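You operate a simulated robot arm through the tools that you are given. There is no shell and no other tool.

You are at the controls of a simulated robot arm. One attempt, no reset.

Task
Give the tube in the ring press its white ring.
Fine: leave the dial at that colour and the tray pulled out with the tube in it; no ring on the other tubes.
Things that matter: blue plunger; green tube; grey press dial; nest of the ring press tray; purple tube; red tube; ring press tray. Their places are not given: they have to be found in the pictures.

Only the result counts: the job must be done as asked and must still hold three seconds after the hand-in. Knocking over, shifting, dropping, spilling or breaking anything else fails it.

Robot
A 6-joint arm with a two-finger parallel gripper, fixed in place. Base frame: the origin is at the foot of the arm, x ahead of it, y to its left, z up; the work surface is at about z = 760. Units: mm, degrees, N and s.
With the tool pointing down near the work surface it reaches from about 280 to 640 mm from the base axis. Its first joint turns from -115.0 to 115.0 degrees. Payload 3.43 kg.
Tool frame: the origin (TCP) lies between the finger pads and is the grasp point; the fingertips stand 34 mm ahead of it; z points along the fingers, y is the line along which they close. The gripper opens to 128 mm. The fingers are 24 mm wide and 12 mm thick; the gripper's body (48 by 130 mm) begins 96 mm behind the TCP.
Orientation is told as [roll, pitch, yaw] about the base's x, y, z axes, in that order, counted from this pose: with the fingers straight down and closing along the base's y, the tool's x points along the base's -x, its y along +y and its z along -z.

Tools
- The arm moves only by the tool apply_moves. Its argument "increments" is a list of rows, each a list of 7 numbers: the finger opening in cm, from 0 to 12.8, then the shift along the tool's x, y, z in cm, then the turn, a rotation vector about the tool's x, y, z in degrees. In form: [[claw, x, y, z, wx, wy, wz], ...]. A call has 1 to 20 rows; each row shifts and turns the commanded pose from where the row before left it, along the tool's axes as they then stand. A row lasts 0.2 s, in which the tool goes at most 50 mm and 8.6 degrees; a call with a longer step from one row to the next is refused whole, and so is a gripper value outside its range. A pose out of reach is approached as far as the arm can. The call stops where the force on the tool passes 40 N (or 10 N more than at its start, if that is more) or the arm is blocked; 0.2 s more then pass. The fingers move at their own pace (about 153 mm/s each) and stop on an object; they squeeze with about 35 N. The grip force told is the motor's: it shows also when the fingers shut on nothing. Time passes only in rows, and 0.2 s behind the last, so rows that do not move let the fingers close. It gives the time, the measured TCP pose, the force on the tool (base axes), the opening and the grip force at its end, in the units of the frame above (readings bear some noise), with the torque about the TCP (base axes, N m) and any sound that the robot's microphone picked up.
- Cameras (640 x 400 px; columns grow to the right, rows downward): "scene" is fixed at [49.5, 500.3, 1513.5]; the picture's right is [-0.95, -0.30, 0.00], its down [-0.15, 0.49, -0.86] and it looks along [0.26, -0.82, -0.52] (base axes); focal length 322 px, centre (320, 200). "wrist" rides on the gripper at [76, -11, -160] in the tool frame; the picture's right is [0.15, 0.99, 0.00], its down [-0.88, 0.13, -0.46] and it looks along [-0.45, 0.07, 0.89] (tool axes); focal length 234 px, centre (320, 200).
- get_image(camera): a new picture of that camera. The clock stands still meanwhile.
- slide_trunk(by): slides the trunk up (or, below 0, down) by that many mm; the arm rides with it, the base frame stays. It gives what a move gives, with no picture.
- measure_at(camera, pixels): for up to 12 pixels [column, row] of the newest picture of that camera ("zoom" is the newest enlarged one), the place [x, y, z] in the base frame of the surface seen there, good to about 2 mm. The clock stands still meanwhile.
- enlarge(camera, box): a new picture of the part [left, top, right, bottom] of that camera's present view, enlarged. The clock stands still meanwhile.
- job_done(): hands the job in; it is judged then, once.

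Open the gripper and draw the arm clear of the work before you hand the job in, unless the task says otherwise.

The tools are called by a JSON object that holds its "fn" and its "kwargs". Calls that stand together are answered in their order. apply_moves: Moves the arm, as the interface text tells. Its arguments: {"type":"object","properties":{"increments":{"type":"array"}},"required":["increments"]} The other tools are called the same way: slide_trunk (by) slides the trunk up or down; get_image (camera) takes a picture; measure_at (camera, pixels) gives the place of the surface under pixels of a picture; enlarge (camera, box) takes an enlarged picture of a part of a camera's view; job_done () hands the job in.

At the start:

```text
time: 0.0
tool_pos: [397.4, -194.9, 1151.1]
orientation: [0.1, 0.1, 0.2]
ft_force: [-0.1, 0.4, -0.9]
ft_torque: [0.02, 0.0, 0.02]
width: 127.8
grasp_force: 0.0
trunk travel left (down, up): [-850.0, 140.0]
```

scene: 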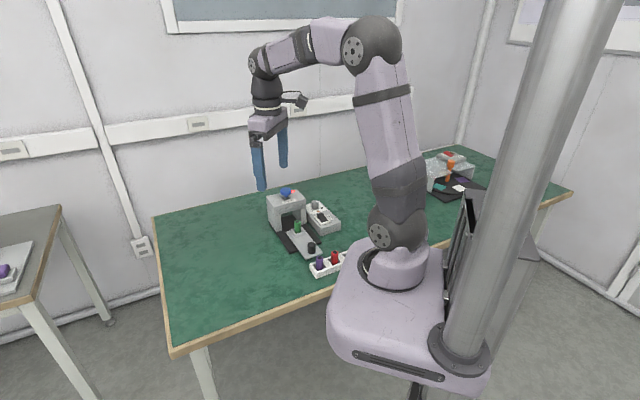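
wrist: 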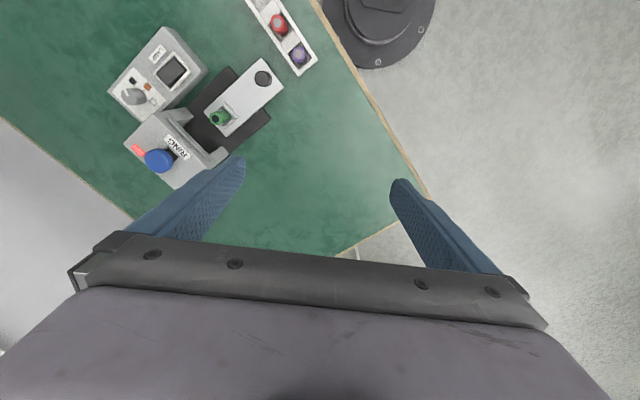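

The pictures show the ring press near scene (290,210) with a green tube in the tray, and a dial box beside it; I'll enlarge both views to read details.

{"fn": "enlarge", "kwargs": {"camera": "wrist", "box": [90, 0, 330, 200]}}

{"fn": "enlarge", "kwargs": {"camera": "scene", "box": [240, 170, 380, 290]}}

```text
2.00 times, centred on (210, 100) of wrist
```

zoom: 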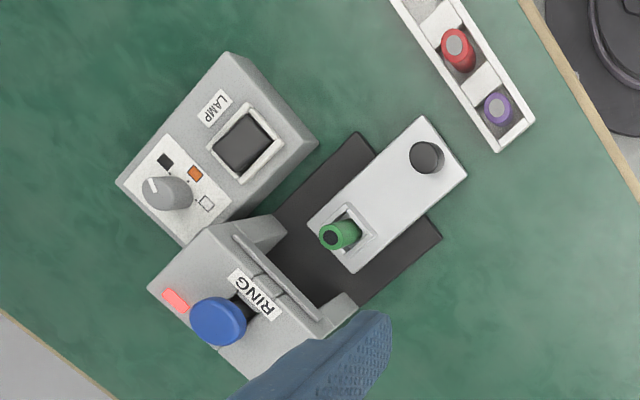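

```text
3.33 times, centred on (310, 230) of scene
```

zoom: 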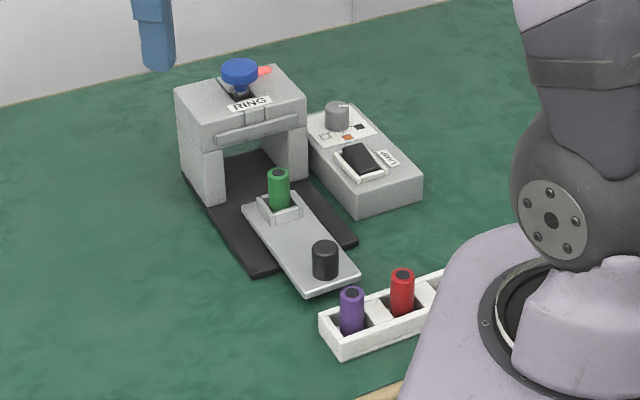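

The dial at zoom (168,192) has black, orange and white marks; I'll look at the other equipment at scene (450,175) and the left table (8,270) too.

{"fn": "enlarge", "kwargs": {"camera": "scene", "box": [400, 140, 500, 210]}}

{"fn": "enlarge", "kwargs": {"camera": "scene", "box": [0, 230, 80, 310]}}

{"fn": "enlarge", "kwargs": {"camera": "wrist", "box": [100, 20, 220, 120]}}

```text
5.71 times, centred on (450, 175) of scene
```

zoom: 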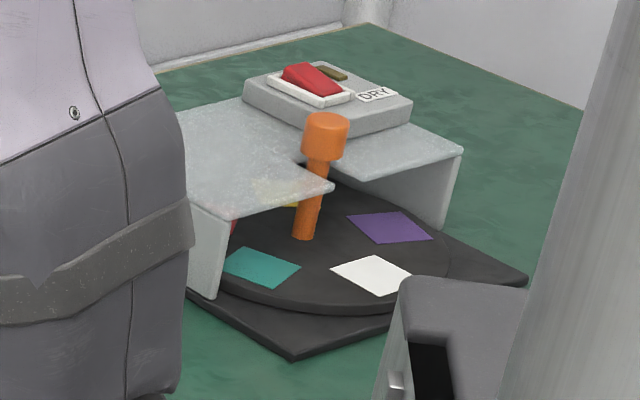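

```text
5.00 times, centred on (40, 270) of scene
```

zoom: 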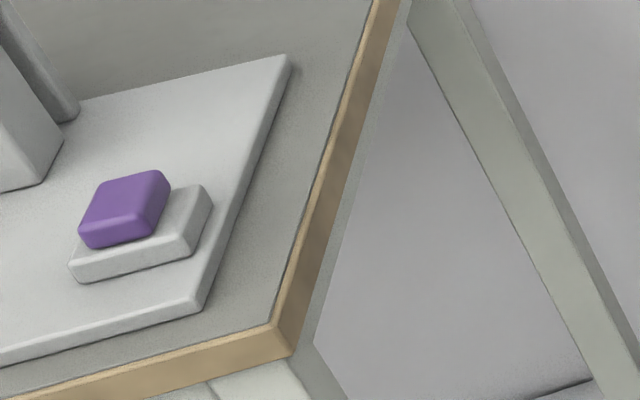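

```text
4.00 times, centred on (160, 70) of wrist
```

zoom: 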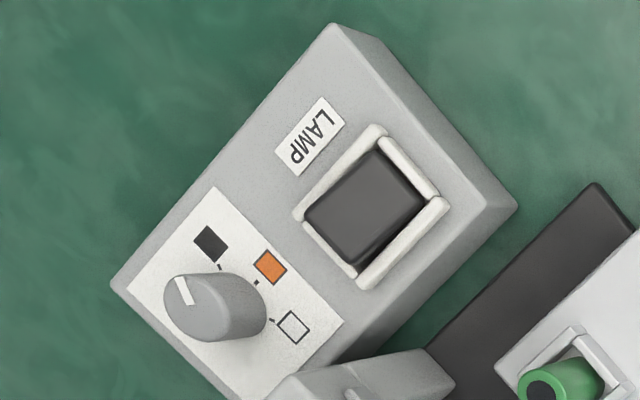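

Dial points toward black at present, white tick lies to its right; next I measure the key points in the wrist picture: dial, plunger, tube, tray knob, press, and lamp box.

{"fn": "get_image", "kwargs": {"camera": "wrist"}}

{"fn": "measure_at", "kwargs": {"camera": "wrist", "pixels": [[131, 95], [137, 103], [142, 81], [155, 87], [163, 101], [160, 160], [219, 117], [263, 77], [245, 100], [171, 70], [208, 70], [279, 22]]}}

{"fn": "enlarge", "kwargs": {"camera": "wrist", "box": [110, 70, 190, 120]}}

{"fn": "measure_at", "kwargs": {"camera": "zoom", "pixels": [[160, 160], [160, 220], [120, 200], [200, 200], [280, 100], [300, 140], [420, 140], [440, 220], [470, 260], [250, 230], [265, 300], [100, 100]]}}

```text
taken
```

wrist: 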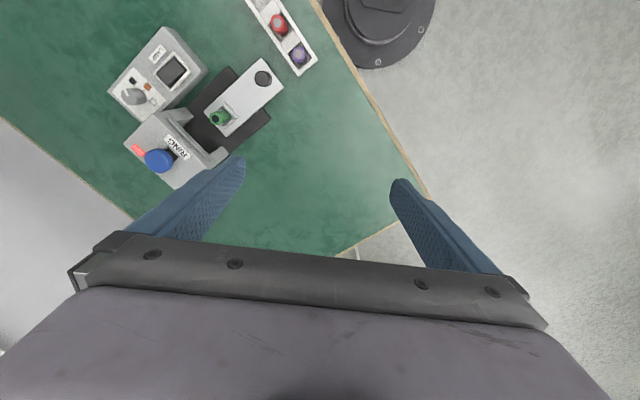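

```text
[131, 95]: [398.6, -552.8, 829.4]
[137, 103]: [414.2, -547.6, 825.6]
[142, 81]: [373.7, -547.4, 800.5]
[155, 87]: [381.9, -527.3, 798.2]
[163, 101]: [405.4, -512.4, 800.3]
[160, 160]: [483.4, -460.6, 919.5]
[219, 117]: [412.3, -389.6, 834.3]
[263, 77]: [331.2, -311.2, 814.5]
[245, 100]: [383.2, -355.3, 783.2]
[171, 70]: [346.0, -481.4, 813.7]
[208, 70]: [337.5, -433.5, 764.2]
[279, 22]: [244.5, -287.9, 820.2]
```

```text
8.00 times, centred on (150, 95) of wrist
```

zoom: 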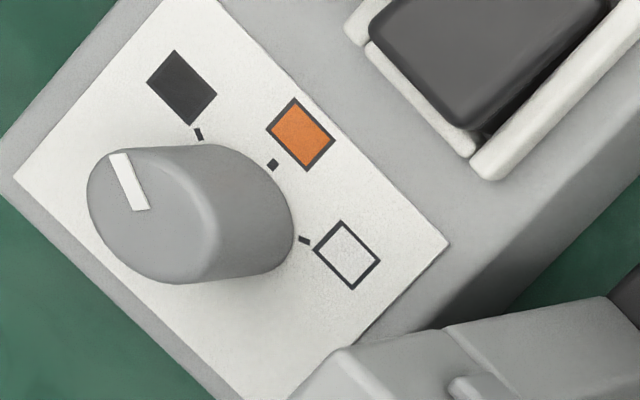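

```text
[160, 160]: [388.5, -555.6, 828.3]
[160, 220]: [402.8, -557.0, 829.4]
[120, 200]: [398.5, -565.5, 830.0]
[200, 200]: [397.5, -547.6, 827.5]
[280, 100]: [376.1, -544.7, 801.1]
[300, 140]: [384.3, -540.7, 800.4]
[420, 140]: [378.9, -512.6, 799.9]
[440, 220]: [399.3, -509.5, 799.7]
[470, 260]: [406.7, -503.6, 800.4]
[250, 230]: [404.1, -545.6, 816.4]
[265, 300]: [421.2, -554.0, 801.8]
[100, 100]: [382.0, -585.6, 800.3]
```

The dial's top is near (402,-557,829), plunger top near (483,-460,920), tube near (412,-390), tray knob near (331,-311); the dial and plunger lie at radius ~670-690, near reach limits. I measure the arm's own geometry in the scene picture to judge the reach.

{"fn": "get_image", "kwargs": {"camera": "scene"}}

{"fn": "measure_at", "kwargs": {"camera": "scene", "pixels": [[380, 236], [353, 50], [254, 65], [395, 270], [383, 95], [287, 192], [316, 206], [311, 246], [297, 226], [319, 260], [334, 256], [260, 190]]}}

{"fn": "enlarge", "kwargs": {"camera": "scene", "box": [255, 180, 355, 260]}}

{"fn": "measure_at", "kwargs": {"camera": "zoom", "pixels": [[205, 70], [180, 105], [110, 140], [255, 120], [270, 235], [355, 425], [300, 290], [240, 300], [390, 135], [440, 230], [220, 360], [470, 345]]}}

```text
taken
```

scene: 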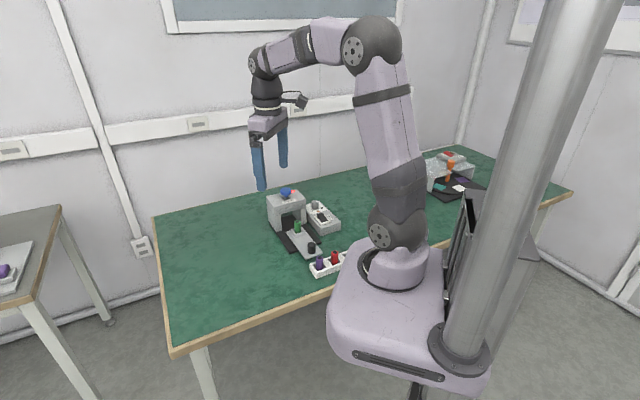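

```text
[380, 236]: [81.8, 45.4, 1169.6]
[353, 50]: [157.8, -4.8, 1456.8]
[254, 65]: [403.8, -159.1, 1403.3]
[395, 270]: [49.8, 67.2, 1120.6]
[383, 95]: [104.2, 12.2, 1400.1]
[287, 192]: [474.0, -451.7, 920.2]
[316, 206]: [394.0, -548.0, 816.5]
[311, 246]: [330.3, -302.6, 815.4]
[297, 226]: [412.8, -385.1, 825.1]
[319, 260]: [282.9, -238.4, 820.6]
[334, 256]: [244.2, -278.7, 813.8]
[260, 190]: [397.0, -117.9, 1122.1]
```

```text
5.00 times, centred on (305, 220) of scene
```

zoom: 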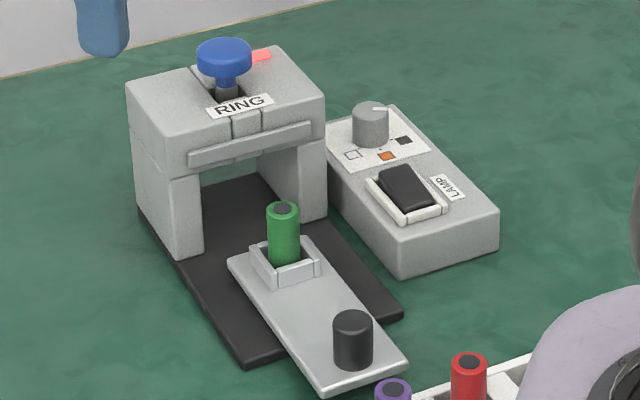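

```text
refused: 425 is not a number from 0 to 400
```

The arm's shoulder sits at about z=1175 with ~600 mm of link, so the dial (radius ~690) will need an outward-tilted tool. I move to a viewing pose, turning yaw to about -50° so the camera looks radially outward at the dial and press.

{"fn": "apply_moves", "kwargs": {"increments": [[12.8, 1.26, -4.06, 1.02, 0, 0, 0], [12.8, 1.26, -4.06, 1.02, 0, 0, 0], [12.8, 1.26, -4.06, 1.02, 0, 0, 0], [12.8, 1.26, -4.06, 1.02, 0, 0, 0], [12.8, 1.26, -4.06, 1.02, 0, 0, 0], [12.8, 0, 0, 0, 0, 0, 8.3], [12.8, 0, 0, 0, 0, 0, 8.3], [12.8, 0, 0, 0, 0, 0, 8.3], [12.8, 0, 0, 0, 0, 0, 8.3], [12.8, 0, 0, 0, 0, 0, 8.3], [12.8, 0, 0, 0, 0, 0, 8.3], [12.8, 0, 0, 0, 0, 0, 0]]}}

{"fn": "get_image", "kwargs": {"camera": "wrist"}}

```text
time: 2.6
tool_pos: [335.3, -398.3, 1100.0]
orientation: [0.0, 0.0, -50.0]
ft_force: [-0.1, 0.4, -0.3]
ft_torque: [0.01, 0.0, -0.02]
width: 128.2
grasp_force: 0.1
trunk travel left (down, up): [-850.0, 140.0]
```

```text
taken
```

wrist: 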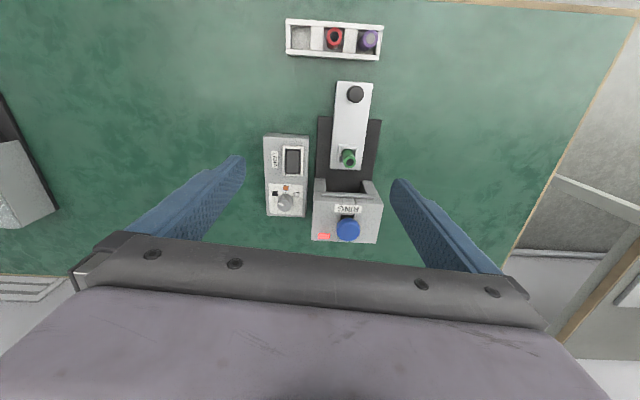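

The view now shows dial at (285,202), plunger (347,230), tube (347,157), tray knob (355,94); I enlarge and measure these.

{"fn": "enlarge", "kwargs": {"camera": "wrist", "box": [250, 120, 330, 230]}}

{"fn": "enlarge", "kwargs": {"camera": "wrist", "box": [255, 165, 335, 215]}}

{"fn": "measure_at", "kwargs": {"camera": "zoom", "pixels": [[290, 290], [235, 290], [350, 290], [290, 240], [290, 350], [167, 222], [239, 176], [305, 222], [267, 195], [234, 210], [207, 220], [318, 250]]}}

```text
3.64 times, centred on (290, 175) of wrist
```

zoom: 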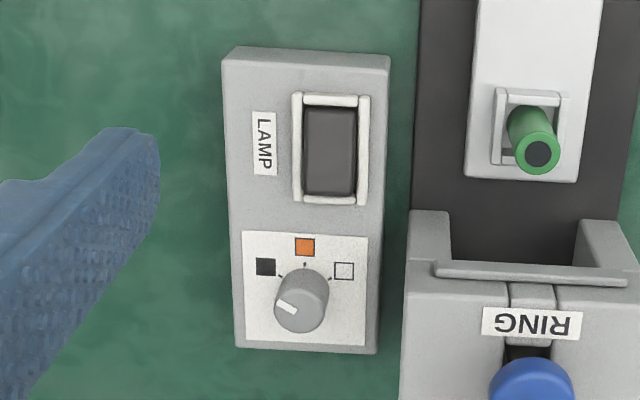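

```text
8.00 times, centred on (295, 190) of wrist
```

zoom: 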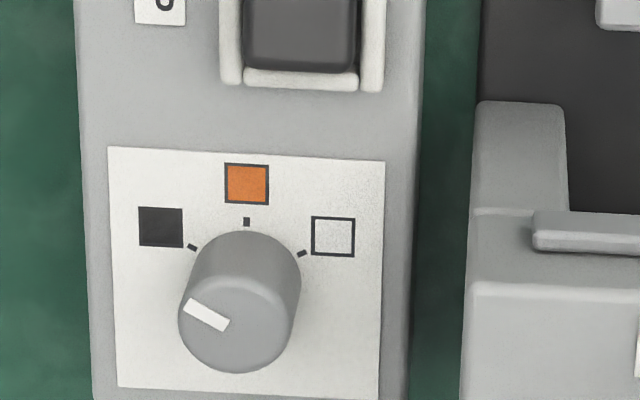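

```text
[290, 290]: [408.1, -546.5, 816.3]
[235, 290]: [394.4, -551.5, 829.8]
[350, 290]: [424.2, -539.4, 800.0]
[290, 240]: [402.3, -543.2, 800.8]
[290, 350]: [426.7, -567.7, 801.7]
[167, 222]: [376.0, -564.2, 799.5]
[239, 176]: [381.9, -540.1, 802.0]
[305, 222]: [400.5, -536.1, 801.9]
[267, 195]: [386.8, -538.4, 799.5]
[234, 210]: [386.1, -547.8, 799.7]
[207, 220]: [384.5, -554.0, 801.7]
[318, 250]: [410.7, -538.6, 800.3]
```

The pointer sits at the black tick (-60° from orange) and white is at +60°, so it needs about 120° clockwise seen from above. I measure the ticks and the knob's top disc in this zoom for its exact axis.

{"fn": "measure_at", "kwargs": {"camera": "zoom", "pixels": [[192, 247], [246, 222], [301, 253], [190, 303], [228, 325], [182, 325], [290, 325], [238, 366], [238, 325], [238, 290], [250, 380], [150, 300]]}}

{"fn": "enlarge", "kwargs": {"camera": "wrist", "box": [305, 165, 395, 250]}}

{"fn": "measure_at", "kwargs": {"camera": "zoom", "pixels": [[200, 100], [200, 200], [420, 110], [330, 160], [320, 300], [260, 300], [370, 300], [210, 310], [200, 340], [430, 340], [320, 230], [60, 60]]}}

```text
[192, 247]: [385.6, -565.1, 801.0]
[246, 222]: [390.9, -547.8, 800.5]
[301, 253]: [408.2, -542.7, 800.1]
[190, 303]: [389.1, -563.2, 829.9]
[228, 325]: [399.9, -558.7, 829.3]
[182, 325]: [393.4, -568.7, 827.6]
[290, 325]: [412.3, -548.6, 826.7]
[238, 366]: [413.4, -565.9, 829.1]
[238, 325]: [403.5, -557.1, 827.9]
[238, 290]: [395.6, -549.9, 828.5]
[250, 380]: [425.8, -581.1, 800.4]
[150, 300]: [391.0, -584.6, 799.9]
```

```text
4.71 times, centred on (350, 208) of wrist
```

zoom: 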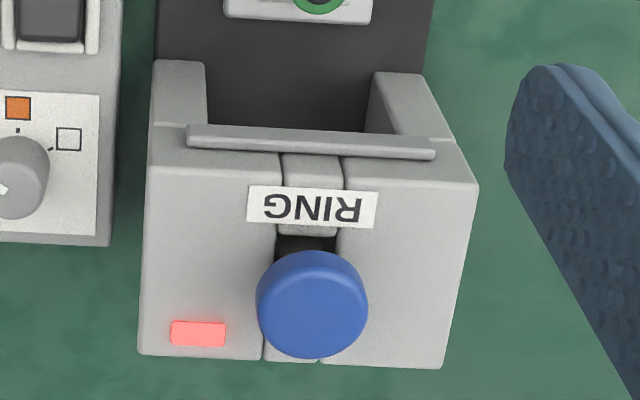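

```text
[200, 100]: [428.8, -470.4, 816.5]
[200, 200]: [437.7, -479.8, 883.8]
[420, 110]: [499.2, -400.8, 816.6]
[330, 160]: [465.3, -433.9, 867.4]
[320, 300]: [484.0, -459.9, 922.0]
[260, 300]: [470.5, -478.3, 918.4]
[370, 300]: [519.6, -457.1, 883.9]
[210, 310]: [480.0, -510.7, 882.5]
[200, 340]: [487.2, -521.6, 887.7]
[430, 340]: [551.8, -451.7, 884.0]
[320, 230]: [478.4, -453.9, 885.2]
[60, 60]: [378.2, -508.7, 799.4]
```

Dial axis is about (403.5,-559.5), knob ~29 mm wide, top z≈829, plate z≈800; housing side lies ~57 mm from the axis with top z≈884. I narrow the fingers to 50 mm, tilt the tool 25° outward and move to a hover above the dial to test the reach.

{"fn": "apply_moves", "kwargs": {"increments": [[5.0, 0, 0, 0, 0, 0, 4.2], [5.0, 0, 0, 0, 0, -8.33, 0], [5.0, 0, 0, 0, 0, -8.33, 0], [5.0, 0, 0, 0, 0, -8.34, 0], [5.0, -1.62, -0.78, 4.07, 0, 0, 0], [5.0, -1.62, -0.78, 4.07, 0, 0, 0], [5.0, -1.62, -0.78, 4.07, 0, 0, 0], [5.0, -1.62, -0.78, 4.07, 0, 0, 0], [5.0, -1.62, -0.78, 4.07, 0, 0, 0], [5.0, 0, 0, 0, 0, 0, 0]]}}

{"fn": "get_image", "kwargs": {"camera": "wrist"}}

{"fn": "get_image", "kwargs": {"camera": "scene"}}

```text
time: 4.8
tool_pos: [398.7, -550.0, 950.8]
orientation: [0.1, -25.0, -54.0]
ft_force: [-0.6, 0.0, -0.5]
ft_torque: [0.02, -0.01, -0.03]
width: 50.0
grasp_force: 0.0
trunk travel left (down, up): [-850.0, 140.0]
```

```text
taken
```

wrist: 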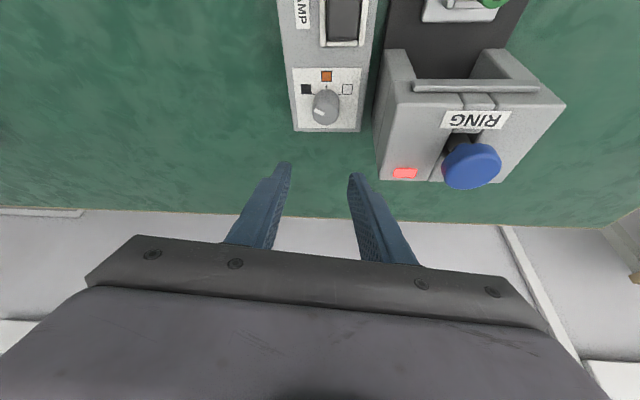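

```text
taken
```

scene: 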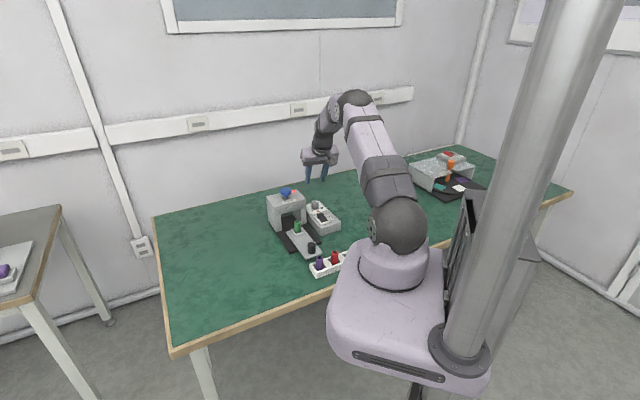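

Reach works here (398.7,-550,951 with 25° tilt). I enlarge around the dial at wrist (326,105) to refine its axis.

{"fn": "enlarge", "kwargs": {"camera": "wrist", "box": [286, 60, 370, 135]}}

```text
5.33 times, centred on (328, 98) of wrist
```

zoom: 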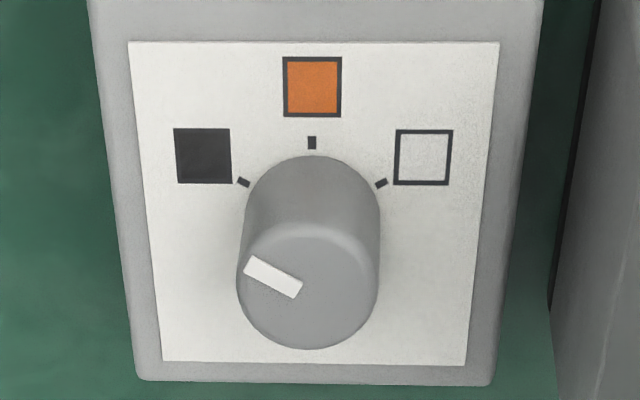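

Top disc spans about (237–378, 222–349), centred near (307,285); I measure its edges, centre and the ticks.

{"fn": "measure_at", "kwargs": {"camera": "zoom", "pixels": [[243, 287], [372, 287], [307, 342], [307, 235], [307, 285], [244, 182], [312, 143], [381, 183], [248, 266], [298, 289], [420, 158], [203, 158]]}}

```text
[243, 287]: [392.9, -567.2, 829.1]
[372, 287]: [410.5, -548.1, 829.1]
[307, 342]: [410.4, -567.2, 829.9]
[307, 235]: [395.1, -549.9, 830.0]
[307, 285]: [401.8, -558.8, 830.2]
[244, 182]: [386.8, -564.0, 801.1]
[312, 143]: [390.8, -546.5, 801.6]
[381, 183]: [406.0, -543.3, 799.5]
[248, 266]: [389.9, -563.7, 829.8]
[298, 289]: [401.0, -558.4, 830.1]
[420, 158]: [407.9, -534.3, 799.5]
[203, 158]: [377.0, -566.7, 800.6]
```

The refined dial axis is about (402.4,-558.7), knob ~28 mm wide. I plan two 60° clockwise strokes; now I turn yaw to -24° about base z, keeping tilt, and lower to a hover at z≈890.

{"fn": "apply_moves", "kwargs": {"increments": [[5.0, 0, 0, 0, -3.17, 0, -6.8], [5.0, 0, 0, 0, -3.17, 0, -6.8], [5.0, 0, 0, 0, -3.17, 0, -6.8], [5.0, 0, 0, 0, -3.17, 0, -6.8], [5.0, 1.48, -0.32, 2.66, 0, 0, 0], [5.0, 1.48, -0.32, 2.66, 0, 0, 0], [5.0, 0, 0, 0, 0, 0, 0]]}}

{"fn": "get_image", "kwargs": {"camera": "wrist"}}

{"fn": "enlarge", "kwargs": {"camera": "scene", "box": [250, 130, 370, 230]}}

```text
time: 6.4
tool_pos: [390.4, -554.6, 888.6]
orientation: [0.0, -25.0, -23.9]
ft_force: [0.0, -1.0, -0.2]
ft_torque: [0.0, 0.02, 0.03]
width: 50.0
grasp_force: 0.1
trunk travel left (down, up): [-850.0, 140.0]
```

```text
taken
```

wrist: 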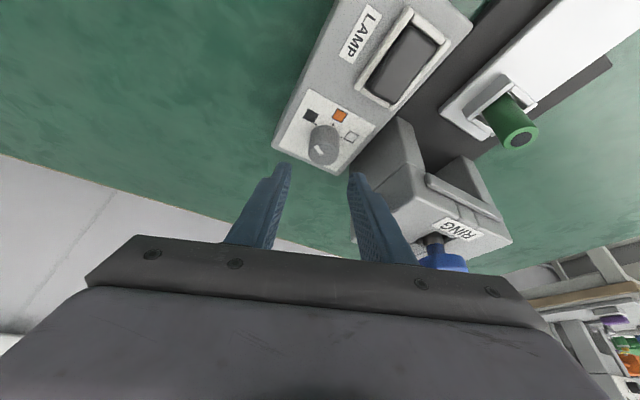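

```text
4.00 times, centred on (310, 180) of scene
```

zoom: 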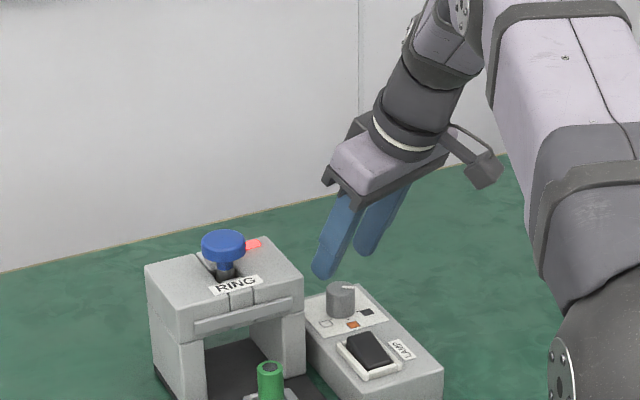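

The fingers straddle the dial with clearance from the housing. I descend vertically ~47 mm with fingers at 50 mm to bring the pads around the knob.

{"fn": "apply_moves", "kwargs": {"increments": [[5.0, 0.61, 0.03, 1.43, 0, 0, 0], [5.0, 0.61, 0.03, 1.43, 0, 0, 0], [5.0, 0.61, 0.02, 1.43, 0, 0, 0], [5.0, 0, 0, 0, 0, 0, 0]]}}

{"fn": "get_image", "kwargs": {"camera": "wrist"}}

{"fn": "enlarge", "kwargs": {"camera": "scene", "box": [270, 160, 350, 230]}}

```text
time: 7.4
tool_pos: [391.3, -553.5, 842.6]
orientation: [-0.1, -24.9, -24.1]
ft_force: [-0.3, -0.8, -0.8]
ft_torque: [0.0, -0.01, 0.04]
width: 50.1
grasp_force: 0.0
trunk travel left (down, up): [-850.0, 140.0]
```

```text
taken
```

wrist: 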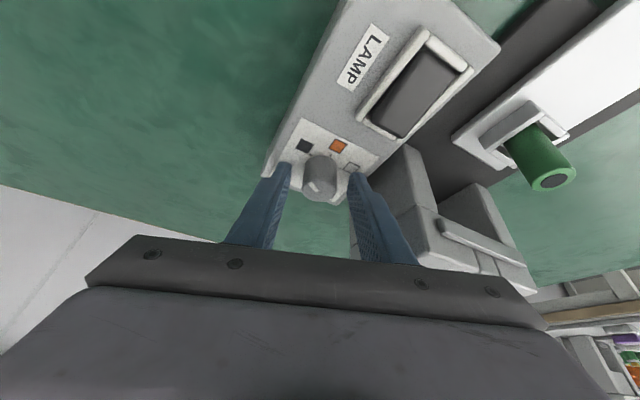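

```text
5.71 times, centred on (310, 195) of scene
```

zoom: 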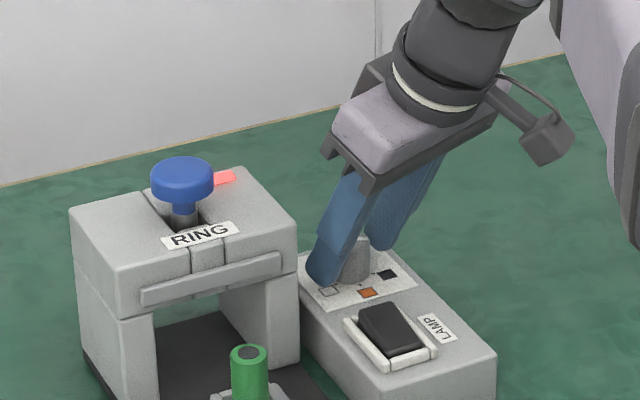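

The knob at (320,178) is centred between the fingertips. I close the fingers on it.

{"fn": "apply_moves", "kwargs": {"increments": [[2.0, 0, 0, 0, 0, 0, 0], [2.0, 0, 0, 0, 0, 0, 0], [2.0, 0, 0, 0, 0, 0, 0]]}}

{"fn": "enlarge", "kwargs": {"camera": "wrist", "box": [260, 110, 400, 230]}}

```text
time: 8.2
tool_pos: [392.1, -553.6, 842.6]
orientation: [0.0, -25.0, -24.0]
ft_force: [0.1, 0.1, -0.9]
ft_torque: [-0.28, -0.35, 0.01]
width: 29.5
grasp_force: 45.0
trunk travel left (down, up): [-850.0, 140.0]
```

```text
3.33 times, centred on (330, 170) of wrist
```

zoom: 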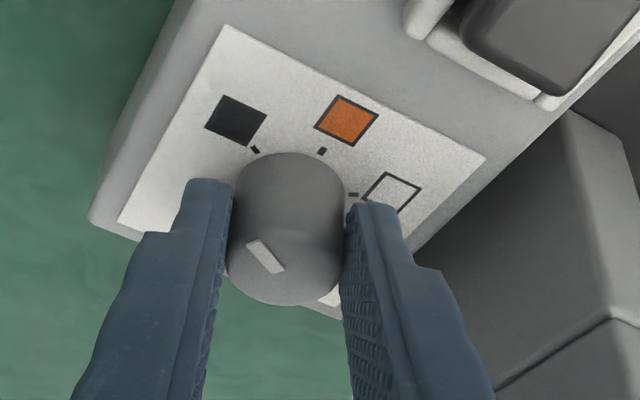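

Fingers hold the knob (29.5 mm wide, 45 N motor). I turn 60° clockwise about the vertical dial axis, with the TCP tracing its small arc.

{"fn": "apply_moves", "kwargs": {"increments": [[2.0, -0.0087, 0.1462, 0.0041, 3.17, 0, 6.8], [2.0, -0.0087, 0.1462, 0.0041, 3.17, 0, 6.8], [2.0, -0.0087, 0.1462, 0.0041, 3.17, 0, 6.8], [2.0, -0.0087, 0.1462, 0.0041, 3.17, 0, 6.8], [2.0, -0.0087, 0.1462, 0.0041, 3.17, 0, 6.8], [2.0, -0.0087, 0.1462, 0.0041, 3.17, 0, 6.8], [2.0, -0.0087, 0.1462, 0.0041, 3.17, 0, 6.8], [2.0, -0.0087, 0.1462, 0.0041, 3.17, 0, 6.8]]}}

{"fn": "enlarge", "kwargs": {"camera": "wrist", "box": [240, 90, 400, 230]}}

```text
time: 10.0
tool_pos: [402.0, -546.2, 842.3]
orientation: [-0.1, -25.0, -84.0]
ft_force: [4.1, 2.9, -6.3]
ft_torque: [0.59, 0.2, 0.01]
width: 29.4
grasp_force: 44.9
trunk travel left (down, up): [-850.0, 140.0]
```

```text
2.86 times, centred on (320, 160) of wrist
```

zoom: 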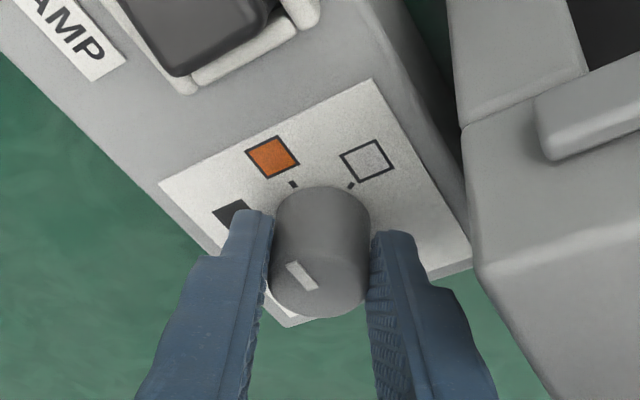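

The pointer now points to orange's tick (zoom pointer at (300,275), orange tick at (292,184)). I open the fingers, sweep back 60° around the knob, and re-close for the second stroke.

{"fn": "apply_moves", "kwargs": {"increments": [[5.0, 0, 0, 0, 0, 0, 0], [5.0, 0, 0, 0, 0, 0, 0], [5.0, -0.0087, -0.1462, 0.0041, -3.17, 0, -6.8], [5.0, -0.0087, -0.1462, 0.0041, -3.17, 0, -6.8], [5.0, -0.0087, -0.1462, 0.0041, -3.17, 0, -6.8], [5.0, -0.0087, -0.1462, 0.0041, -3.17, 0, -6.8], [5.0, -0.0087, -0.1462, 0.0041, -3.17, 0, -6.8], [5.0, -0.0087, -0.1462, 0.0041, -3.17, 0, -6.8], [5.0, -0.0087, -0.1462, 0.0041, -3.17, 0, -6.8], [5.0, -0.0087, -0.1462, 0.0041, -3.17, 0, -6.8], [5.0, 0, 0, 0, 0, 0, 0]]}}

{"fn": "enlarge", "kwargs": {"camera": "wrist", "box": [260, 110, 400, 230]}}

```text
time: 12.4
tool_pos: [391.6, -552.6, 843.1]
orientation: [-0.1, -25.0, -23.9]
ft_force: [-0.2, -0.3, -0.7]
ft_torque: [0.0, -0.02, -0.02]
width: 50.0
grasp_force: 0.1
trunk travel left (down, up): [-850.0, 140.0]
```

```text
3.33 times, centred on (330, 170) of wrist
```

zoom: 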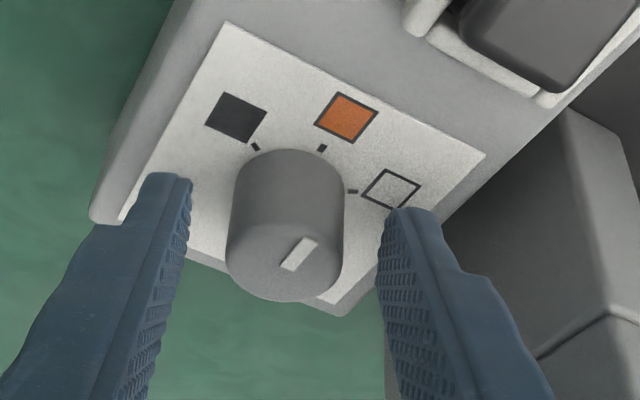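

The dial now sits at orange. I close again and turn another 60° clockwise toward white.

{"fn": "apply_moves", "kwargs": {"increments": [[2.0, 0, 0, 0, 0, 0, 0], [2.0, 0, 0, 0, 0, 0, 0], [2.0, 0, 0, 0, 0, 0, 0], [2.0, -0.0087, 0.1462, 0.0041, 3.17, 0, 6.8], [2.0, -0.0087, 0.1462, 0.0041, 3.17, 0, 6.8], [2.0, -0.0087, 0.1462, 0.0041, 3.17, 0, 6.8], [2.0, -0.0087, 0.1462, 0.0041, 3.17, 0, 6.8], [2.0, -0.0087, 0.1462, 0.0041, 3.17, 0, 6.8], [2.0, -0.0087, 0.1462, 0.0041, 3.17, 0, 6.8], [2.0, -0.0087, 0.1462, 0.0041, 3.17, 0, 6.8], [2.0, -0.0087, 0.1462, 0.0041, 3.17, 0, 6.8], [2.0, 0, 0, 0, 0, 0, 0]]}}

{"fn": "enlarge", "kwargs": {"camera": "wrist", "box": [240, 90, 400, 230]}}

```text
time: 15.0
tool_pos: [401.8, -547.7, 843.7]
orientation: [-0.1, -25.0, -84.0]
ft_force: [6.3, 1.7, -3.1]
ft_torque: [-0.29, 0.15, 0.09]
width: 29.6
grasp_force: 45.6
trunk travel left (down, up): [-850.0, 140.0]
```

```text
2.86 times, centred on (320, 160) of wrist
```

zoom: 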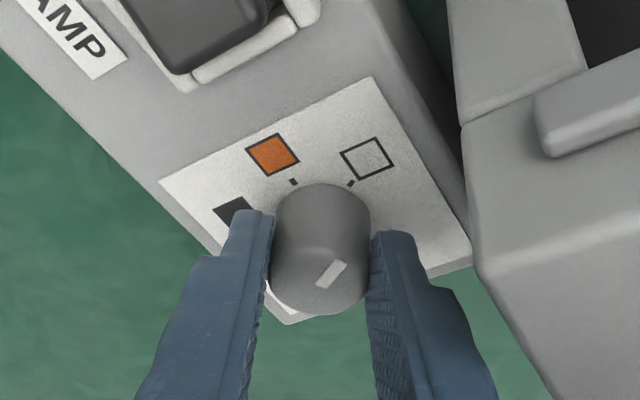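

The pointer now aims near the white tick. I release, lift straight up 110 mm, and yaw back to about -47° to check the angle.

{"fn": "apply_moves", "kwargs": {"increments": [[5.0, 0, 0, 0, 0, 0, 0], [5.0, 0, 0, 0, 0, 0, 0], [5.0, -1.55, 0, -3.32, 0, 0, 0], [5.0, -1.55, 0, -3.32, 0, 0, 0], [5.0, -1.55, 0, -3.32, 0, 0, 0], [5.0, 0, 0, 0, -3.13, 0, -6.7], [5.0, 0, 0, 0, -3.13, 0, -6.7], [5.0, 0, 0, 0, -3.13, 0, -6.7], [5.0, 0, 0, 0, -3.13, 0, -6.7], [5.0, 0, 0, 0, -3.13, 0, -6.7], [5.0, 0, 0, 0, 0, 0, 0]]}}

{"fn": "get_image", "kwargs": {"camera": "wrist"}}

{"fn": "enlarge", "kwargs": {"camera": "wrist", "box": [286, 60, 370, 135]}}

```text
time: 17.4
tool_pos: [401.9, -547.1, 953.6]
orientation: [0.2, -25.0, -47.1]
ft_force: [0.3, -1.0, 0.2]
ft_torque: [0.01, 0.03, -0.01]
width: 50.2
grasp_force: 0.1
trunk travel left (down, up): [-850.0, 140.0]
```

```text
taken
```

wrist: 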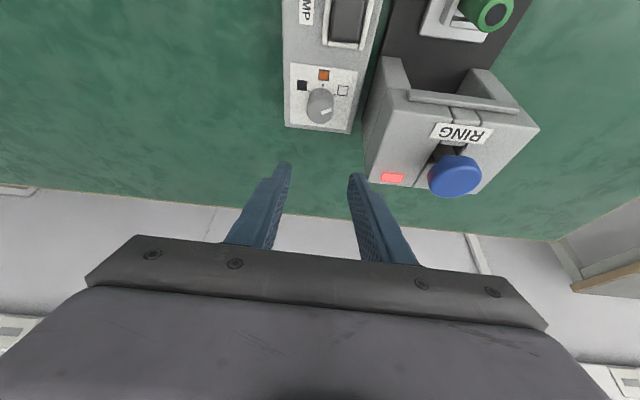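

```text
5.33 times, centred on (328, 98) of wrist
```

zoom: 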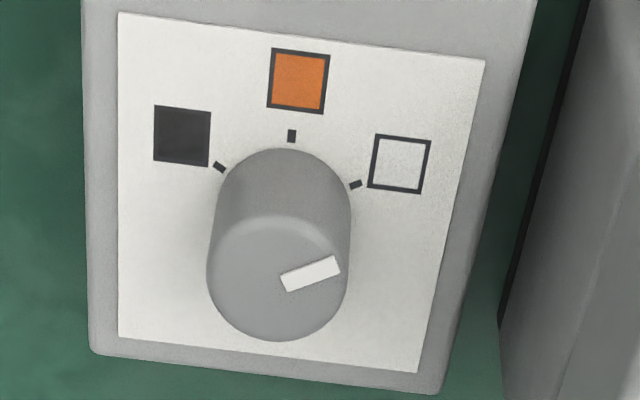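

The pointer (283,284)→(338,264) now lines up with the white tick's direction (~20–23°), so the dial is at white. Next I rise, bring the tool vertical and move to above the tray's black knob near (331,-311).

{"fn": "apply_moves", "kwargs": {"increments": [[5.0, -1.27, 0, -2.72, 0, 0, 0], [5.0, -1.27, 0, -2.72, 0, 0, 0], [5.0, 0, 0, 0, 0, 8.33, 0], [5.0, 0, 0, 0, 0, 8.33, 0], [5.0, 0, 0, 0, 0, 8.34, 0], [5.0, 3.69, 1.81, 1.07, 0, 0, 0], [5.0, 3.69, 1.81, 1.07, 0, 0, 0], [5.0, 3.69, 1.81, 1.07, 0, 0, 0], [5.0, 3.69, 1.81, 1.07, 0, 0, 0], [5.0, 3.69, 1.81, 1.07, 0, 0, 0], [5.0, 3.69, 1.81, 1.07, 0, 0, 0], [5.0, 0, 0, 0, 0, 0, 0]]}}

{"fn": "get_image", "kwargs": {"camera": "wrist"}}

{"fn": "get_image", "kwargs": {"camera": "scene"}}

```text
time: 20.0
tool_pos: [305.2, -270.6, 939.7]
orientation: [0.0, 0.0, -46.9]
ft_force: [0.0, 0.2, 0.6]
ft_torque: [0.0, 0.0, 0.02]
width: 49.9
grasp_force: 0.0
out of reach, approached as far as the arm can: row 4, 5
trunk travel left (down, up): [-850.0, 140.0]
```

```text
taken
```

wrist: 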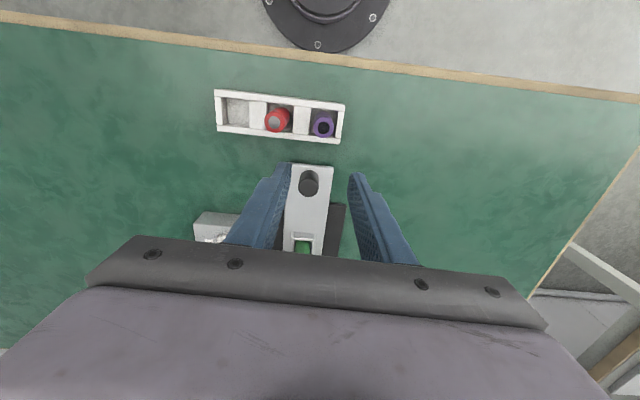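

```text
taken
```

scene: 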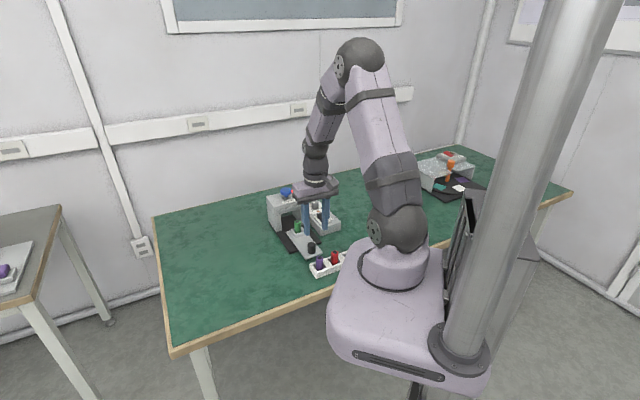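

Two rows were out of reach (upright tool at radius ~680), so the pose shifted inward to (305,-271,940). The knob shows at (309,183); I enlarge and measure the tray for its axis.

{"fn": "enlarge", "kwargs": {"camera": "wrist", "box": [260, 150, 360, 260]}}

{"fn": "measure_at", "kwargs": {"camera": "wrist", "pixels": [[309, 176], [309, 183], [309, 190], [302, 183], [316, 183], [292, 172], [330, 172], [290, 225], [325, 225], [303, 248], [303, 240], [310, 210]]}}

{"fn": "enlarge", "kwargs": {"camera": "scene", "box": [270, 190, 350, 280]}}

```text
3.64 times, centred on (310, 205) of wrist
```

zoom: 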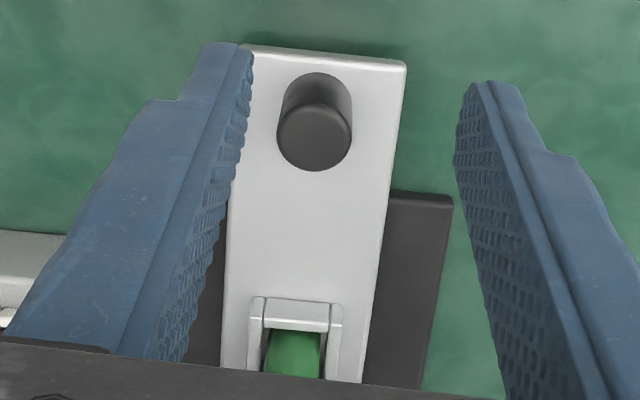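

```text
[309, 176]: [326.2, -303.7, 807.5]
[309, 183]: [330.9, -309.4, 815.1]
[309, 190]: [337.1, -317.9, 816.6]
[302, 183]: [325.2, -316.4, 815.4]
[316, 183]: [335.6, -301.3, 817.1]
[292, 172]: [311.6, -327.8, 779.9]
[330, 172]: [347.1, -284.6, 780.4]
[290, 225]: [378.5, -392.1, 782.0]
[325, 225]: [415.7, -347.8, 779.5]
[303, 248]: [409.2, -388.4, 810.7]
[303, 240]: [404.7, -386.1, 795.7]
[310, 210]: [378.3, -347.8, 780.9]
```

```text
4.44 times, centred on (310, 235) of scene
```

zoom: 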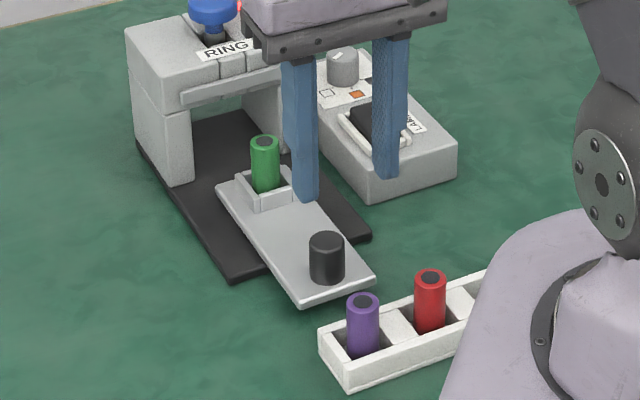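

Knob top at z≈816, tray plate at z≈780. I re-enlarge the wrist view and measure tray edges and knob outline accurately for the slide direction.

{"fn": "enlarge", "kwargs": {"camera": "wrist", "box": [260, 150, 360, 260]}}

{"fn": "measure_at", "kwargs": {"camera": "zoom", "pixels": [[400, 100], [368, 350], [281, 137], [348, 137], [314, 165], [314, 110], [314, 137], [230, 260], [226, 350], [445, 210], [425, 360], [295, 360]]}}

```text
3.64 times, centred on (310, 205) of wrist
```

zoom: 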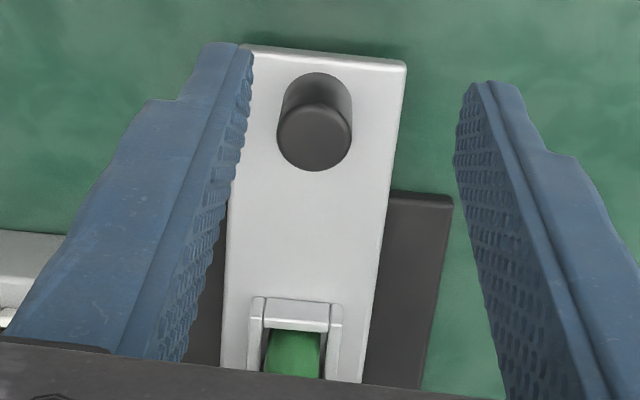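

```text
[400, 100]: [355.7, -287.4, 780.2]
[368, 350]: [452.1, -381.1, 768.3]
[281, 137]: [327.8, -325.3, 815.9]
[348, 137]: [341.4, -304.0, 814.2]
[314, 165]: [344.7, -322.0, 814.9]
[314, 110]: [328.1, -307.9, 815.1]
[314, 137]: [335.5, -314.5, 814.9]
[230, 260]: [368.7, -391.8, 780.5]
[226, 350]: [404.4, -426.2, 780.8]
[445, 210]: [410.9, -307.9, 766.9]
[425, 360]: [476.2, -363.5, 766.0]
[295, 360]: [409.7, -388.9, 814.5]
```

Knob centre is (335.4,-314.7); slide direction from knob to plunger is about -44.2°. I align yaw to -44.2°, centre over the knob and lower to z≈850.

{"fn": "apply_moves", "kwargs": {"increments": [[5.0, 0, 0, 0, 0, 0, -2.7], [5.0, -1.747, -0.353, 2.99, 0, 0, 0], [5.0, -1.747, -0.353, 2.99, 0, 0, 0], [5.0, -1.747, -0.353, 2.99, 0, 0, 0], [5.0, 0, 0, 0, 0, 0, 0]]}}

{"fn": "get_image", "kwargs": {"camera": "wrist"}}

{"fn": "enlarge", "kwargs": {"camera": "scene", "box": [270, 190, 350, 280]}}

```text
time: 21.2
tool_pos: [334.6, -315.8, 849.2]
orientation: [0.0, 0.0, -44.3]
ft_force: [0.2, -0.1, 0.0]
ft_torque: [-0.03, 0.02, 0.01]
width: 50.0
grasp_force: 0.0
trunk travel left (down, up): [-850.0, 140.0]
```

```text
taken
```

wrist: 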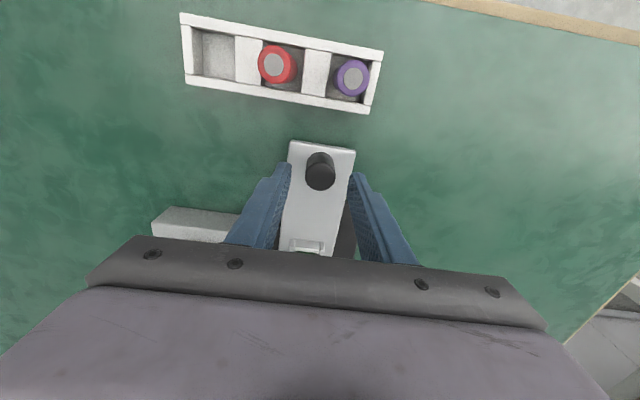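

```text
4.44 times, centred on (310, 235) of scene
```

zoom: 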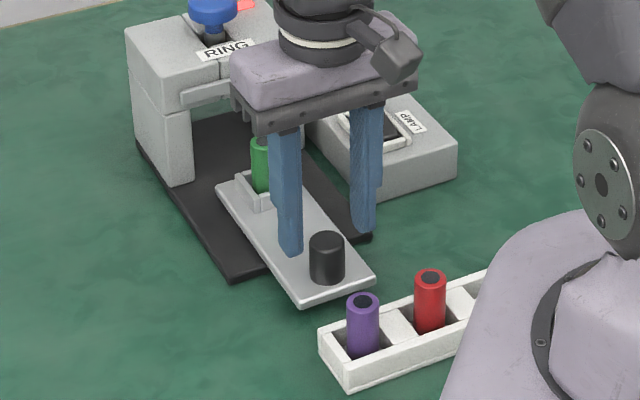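

The knob at (320,170) is centred between fingertips. I descend 31 mm so the tips end ~4 mm above the tray plate, then close on the knob.

{"fn": "apply_moves", "kwargs": {"increments": [[5.0, 0, 0, 1.05, 0, 0, 0], [5.0, 0, 0, 1.05, 0, 0, 0], [5.0, 0, 0, 1.0, 0, 0, 0], [5.0, 0, 0, 0, 0, 0, 0], [1.5, 0, 0, 0, 0, 0, 0], [1.5, 0, 0, 0, 0, 0, 0], [1.5, 0, 0, 0, 0, 0, 0]]}}

{"fn": "get_image", "kwargs": {"camera": "wrist"}}

{"fn": "enlarge", "kwargs": {"camera": "scene", "box": [270, 190, 350, 280]}}

```text
time: 22.8
tool_pos: [335.8, -314.8, 821.1]
orientation: [0.1, 0.1, -44.3]
ft_force: [4.2, 3.3, 0.6]
ft_torque: [-0.44, 0.26, 0.02]
width: 27.2
grasp_force: 44.9
trunk travel left (down, up): [-850.0, 140.0]
```

```text
taken
```

wrist: 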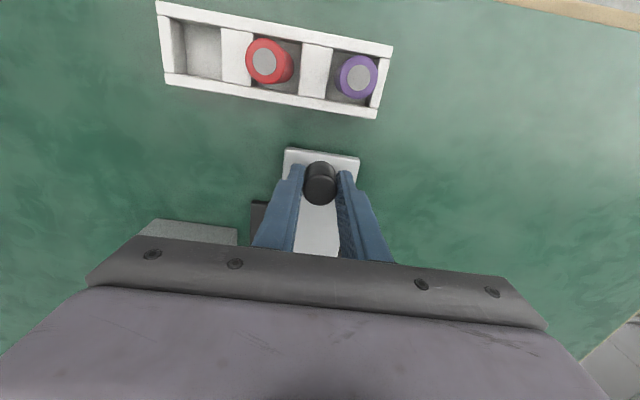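

```text
4.44 times, centred on (310, 235) of scene
```

zoom: 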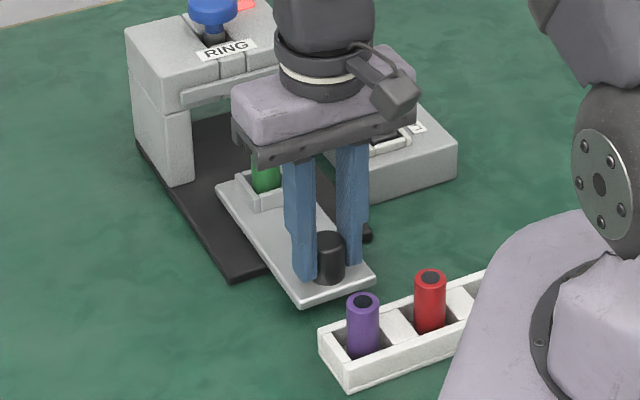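

Knob gripped (27.2 mm) with a small 5 N lateral force. I push along the slide (tool -x) slowly, 40 mm first, and read the forces.

{"fn": "apply_moves", "kwargs": {"increments": [[1.5, -0.8, 0, 0, 0, 0, 0], [1.5, -0.8, 0, 0, 0, 0, 0], [1.5, -0.8, 0, 0, 0, 0, 0], [1.5, -0.8, 0, 0, 0, 0, 0], [1.5, -0.8, 0, 0, 0, 0, 0], [1.5, 0, 0, 0, 0, 0, 0]]}}

{"fn": "enlarge", "kwargs": {"camera": "scene", "box": [260, 170, 350, 270]}}

```text
time: 24.2
tool_pos: [364.2, -342.3, 821.0]
orientation: [0.0, -0.1, -44.4]
ft_force: [3.5, 3.2, -2.1]
ft_torque: [0.41, -0.69, 0.09]
width: 27.1
grasp_force: 45.0
trunk travel left (down, up): [-850.0, 140.0]
```

```text
4.00 times, centred on (305, 220) of scene
```

zoom: 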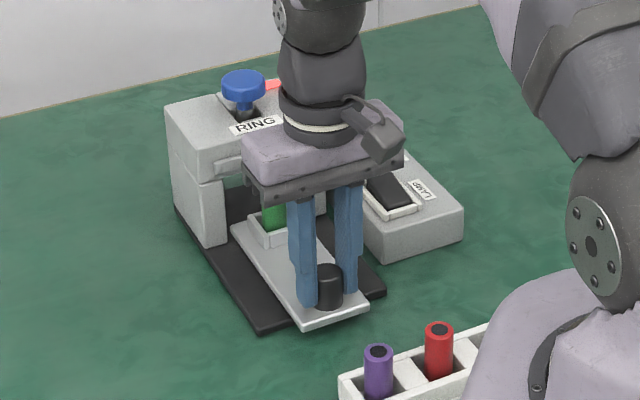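

Tray slides smoothly with steady ~5 N. I push another 40 mm.

{"fn": "apply_moves", "kwargs": {"increments": [[1.5, -0.8, 0, 0, 0, 0, 0], [1.5, -0.8, 0, 0, 0, 0, 0], [1.5, -0.8, 0, 0, 0, 0, 0], [1.5, -0.8, 0, 0, 0, 0, 0], [1.5, -0.8, 0, 0, 0, 0, 0], [1.5, 0, 0, 0, 0, 0, 0]]}}

{"fn": "enlarge", "kwargs": {"camera": "scene", "box": [260, 170, 350, 270]}}

```text
time: 25.6
tool_pos: [392.4, -371.2, 821.1]
orientation: [-0.1, 0.2, -44.2]
ft_force: [0.9, 0.6, -6.8]
ft_torque: [-0.6, 0.16, -0.01]
width: 27.0
grasp_force: 45.0
trunk travel left (down, up): [-850.0, 140.0]
```

```text
4.00 times, centred on (305, 220) of scene
```

zoom: 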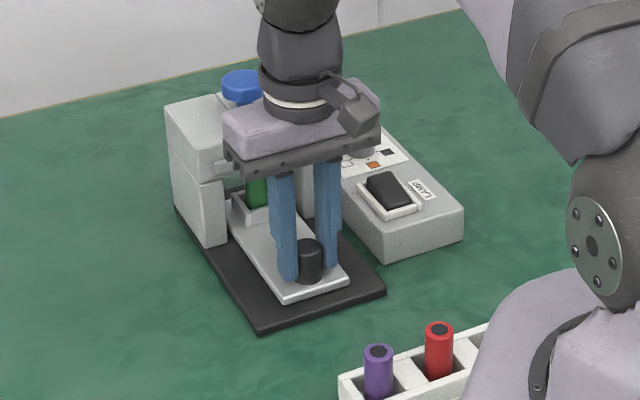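

80 mm done with low force. I continue in 4 mm steps up to 24 mm more, watching for an end stop or click.

{"fn": "apply_moves", "kwargs": {"increments": [[1.5, -0.4, 0, 0, 0, 0, 0], [1.5, -0.4, 0, 0, 0, 0, 0], [1.5, -0.4, 0, 0, 0, 0, 0], [1.5, -0.4, 0, 0, 0, 0, 0], [1.5, -0.4, 0, 0, 0, 0, 0], [1.5, -0.4, 0, 0, 0, 0, 0]]}}

{"fn": "enlarge", "kwargs": {"camera": "scene", "box": [260, 170, 350, 270]}}

{"fn": "get_image", "kwargs": {"camera": "wrist"}}

```text
time: 27.0
tool_pos: [405.6, -385.2, 821.7]
orientation: [0.0, 0.5, -44.4]
ft_force: [-12.9, 7.6, -4.9]
ft_torque: [-0.94, 0.09, 0.08]
width: 27.3
grasp_force: 45.8
trunk travel left (down, up): [-850.0, 140.0]
```

```text
4.00 times, centred on (305, 220) of scene
```

zoom: 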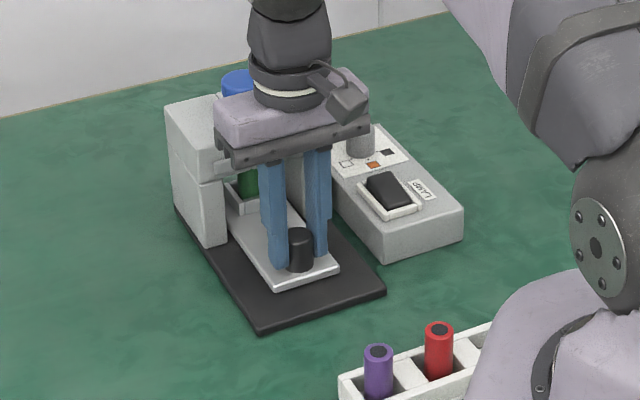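

```text
taken
```

wrist: 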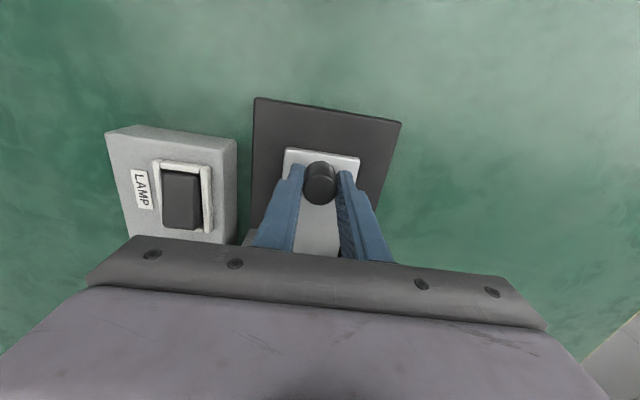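

A resisting force of ~15 N along the slide appeared at 99 mm travel: likely the end stop. I push a touch further to confirm whether it's a hard stop.

{"fn": "apply_moves", "kwargs": {"increments": [[1.5, -0.2, 0, 0, 0, 0, 0], [1.5, -0.2, 0, 0, 0, 0, 0], [1.5, 0, 0, 0, 0, 0, 0]]}}

```text
time: 27.8
tool_pos: [407.2, -386.2, 820.8]
orientation: [0.1, 0.8, -44.3]
ft_force: [-23.1, 12.1, -6.4]
ft_torque: [-0.75, 0.62, 0.04]
width: 27.4
grasp_force: 45.0
trunk travel left (down, up): [-850.0, 140.0]
```

That's a firm stop at ~100 mm travel. I ease off the command by 8 mm, open the fingers and lift straight up.

{"fn": "apply_moves", "kwargs": {"increments": [[1.5, 0.4, 0, 0, 0, 0, 0], [1.5, 0.4, 0, 0, 0, 0, 0], [5.0, 0, 0, 0, 0, 0, 0], [5.0, 0, 0, 0, 0, 0, 0], [5.0, 0, 0, 0, 0, 0, 0]]}}

{"fn": "get_image", "kwargs": {"camera": "wrist"}}

{"fn": "enlarge", "kwargs": {"camera": "scene", "box": [260, 170, 350, 270]}}

```text
time: 29.0
tool_pos: [406.7, -385.6, 822.1]
orientation: [0.0, 0.0, -44.3]
ft_force: [0.7, -0.7, -0.1]
ft_torque: [-0.02, 0.02, -0.03]
width: 49.9
grasp_force: 0.0
trunk travel left (down, up): [-850.0, 140.0]
```

```text
taken
```

wrist: 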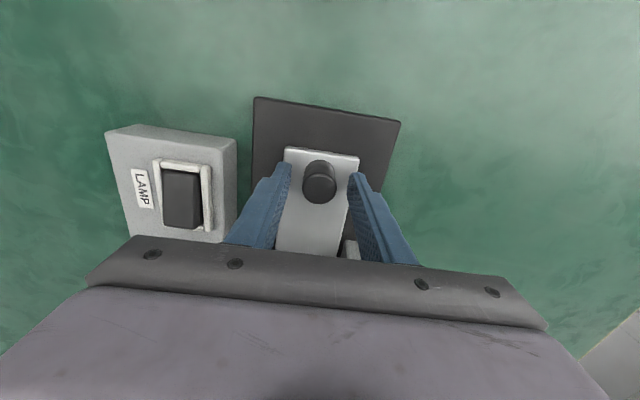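

```text
4.00 times, centred on (305, 220) of scene
```

zoom: 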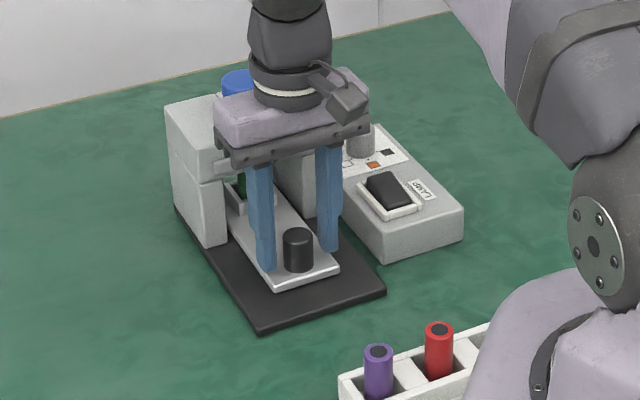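

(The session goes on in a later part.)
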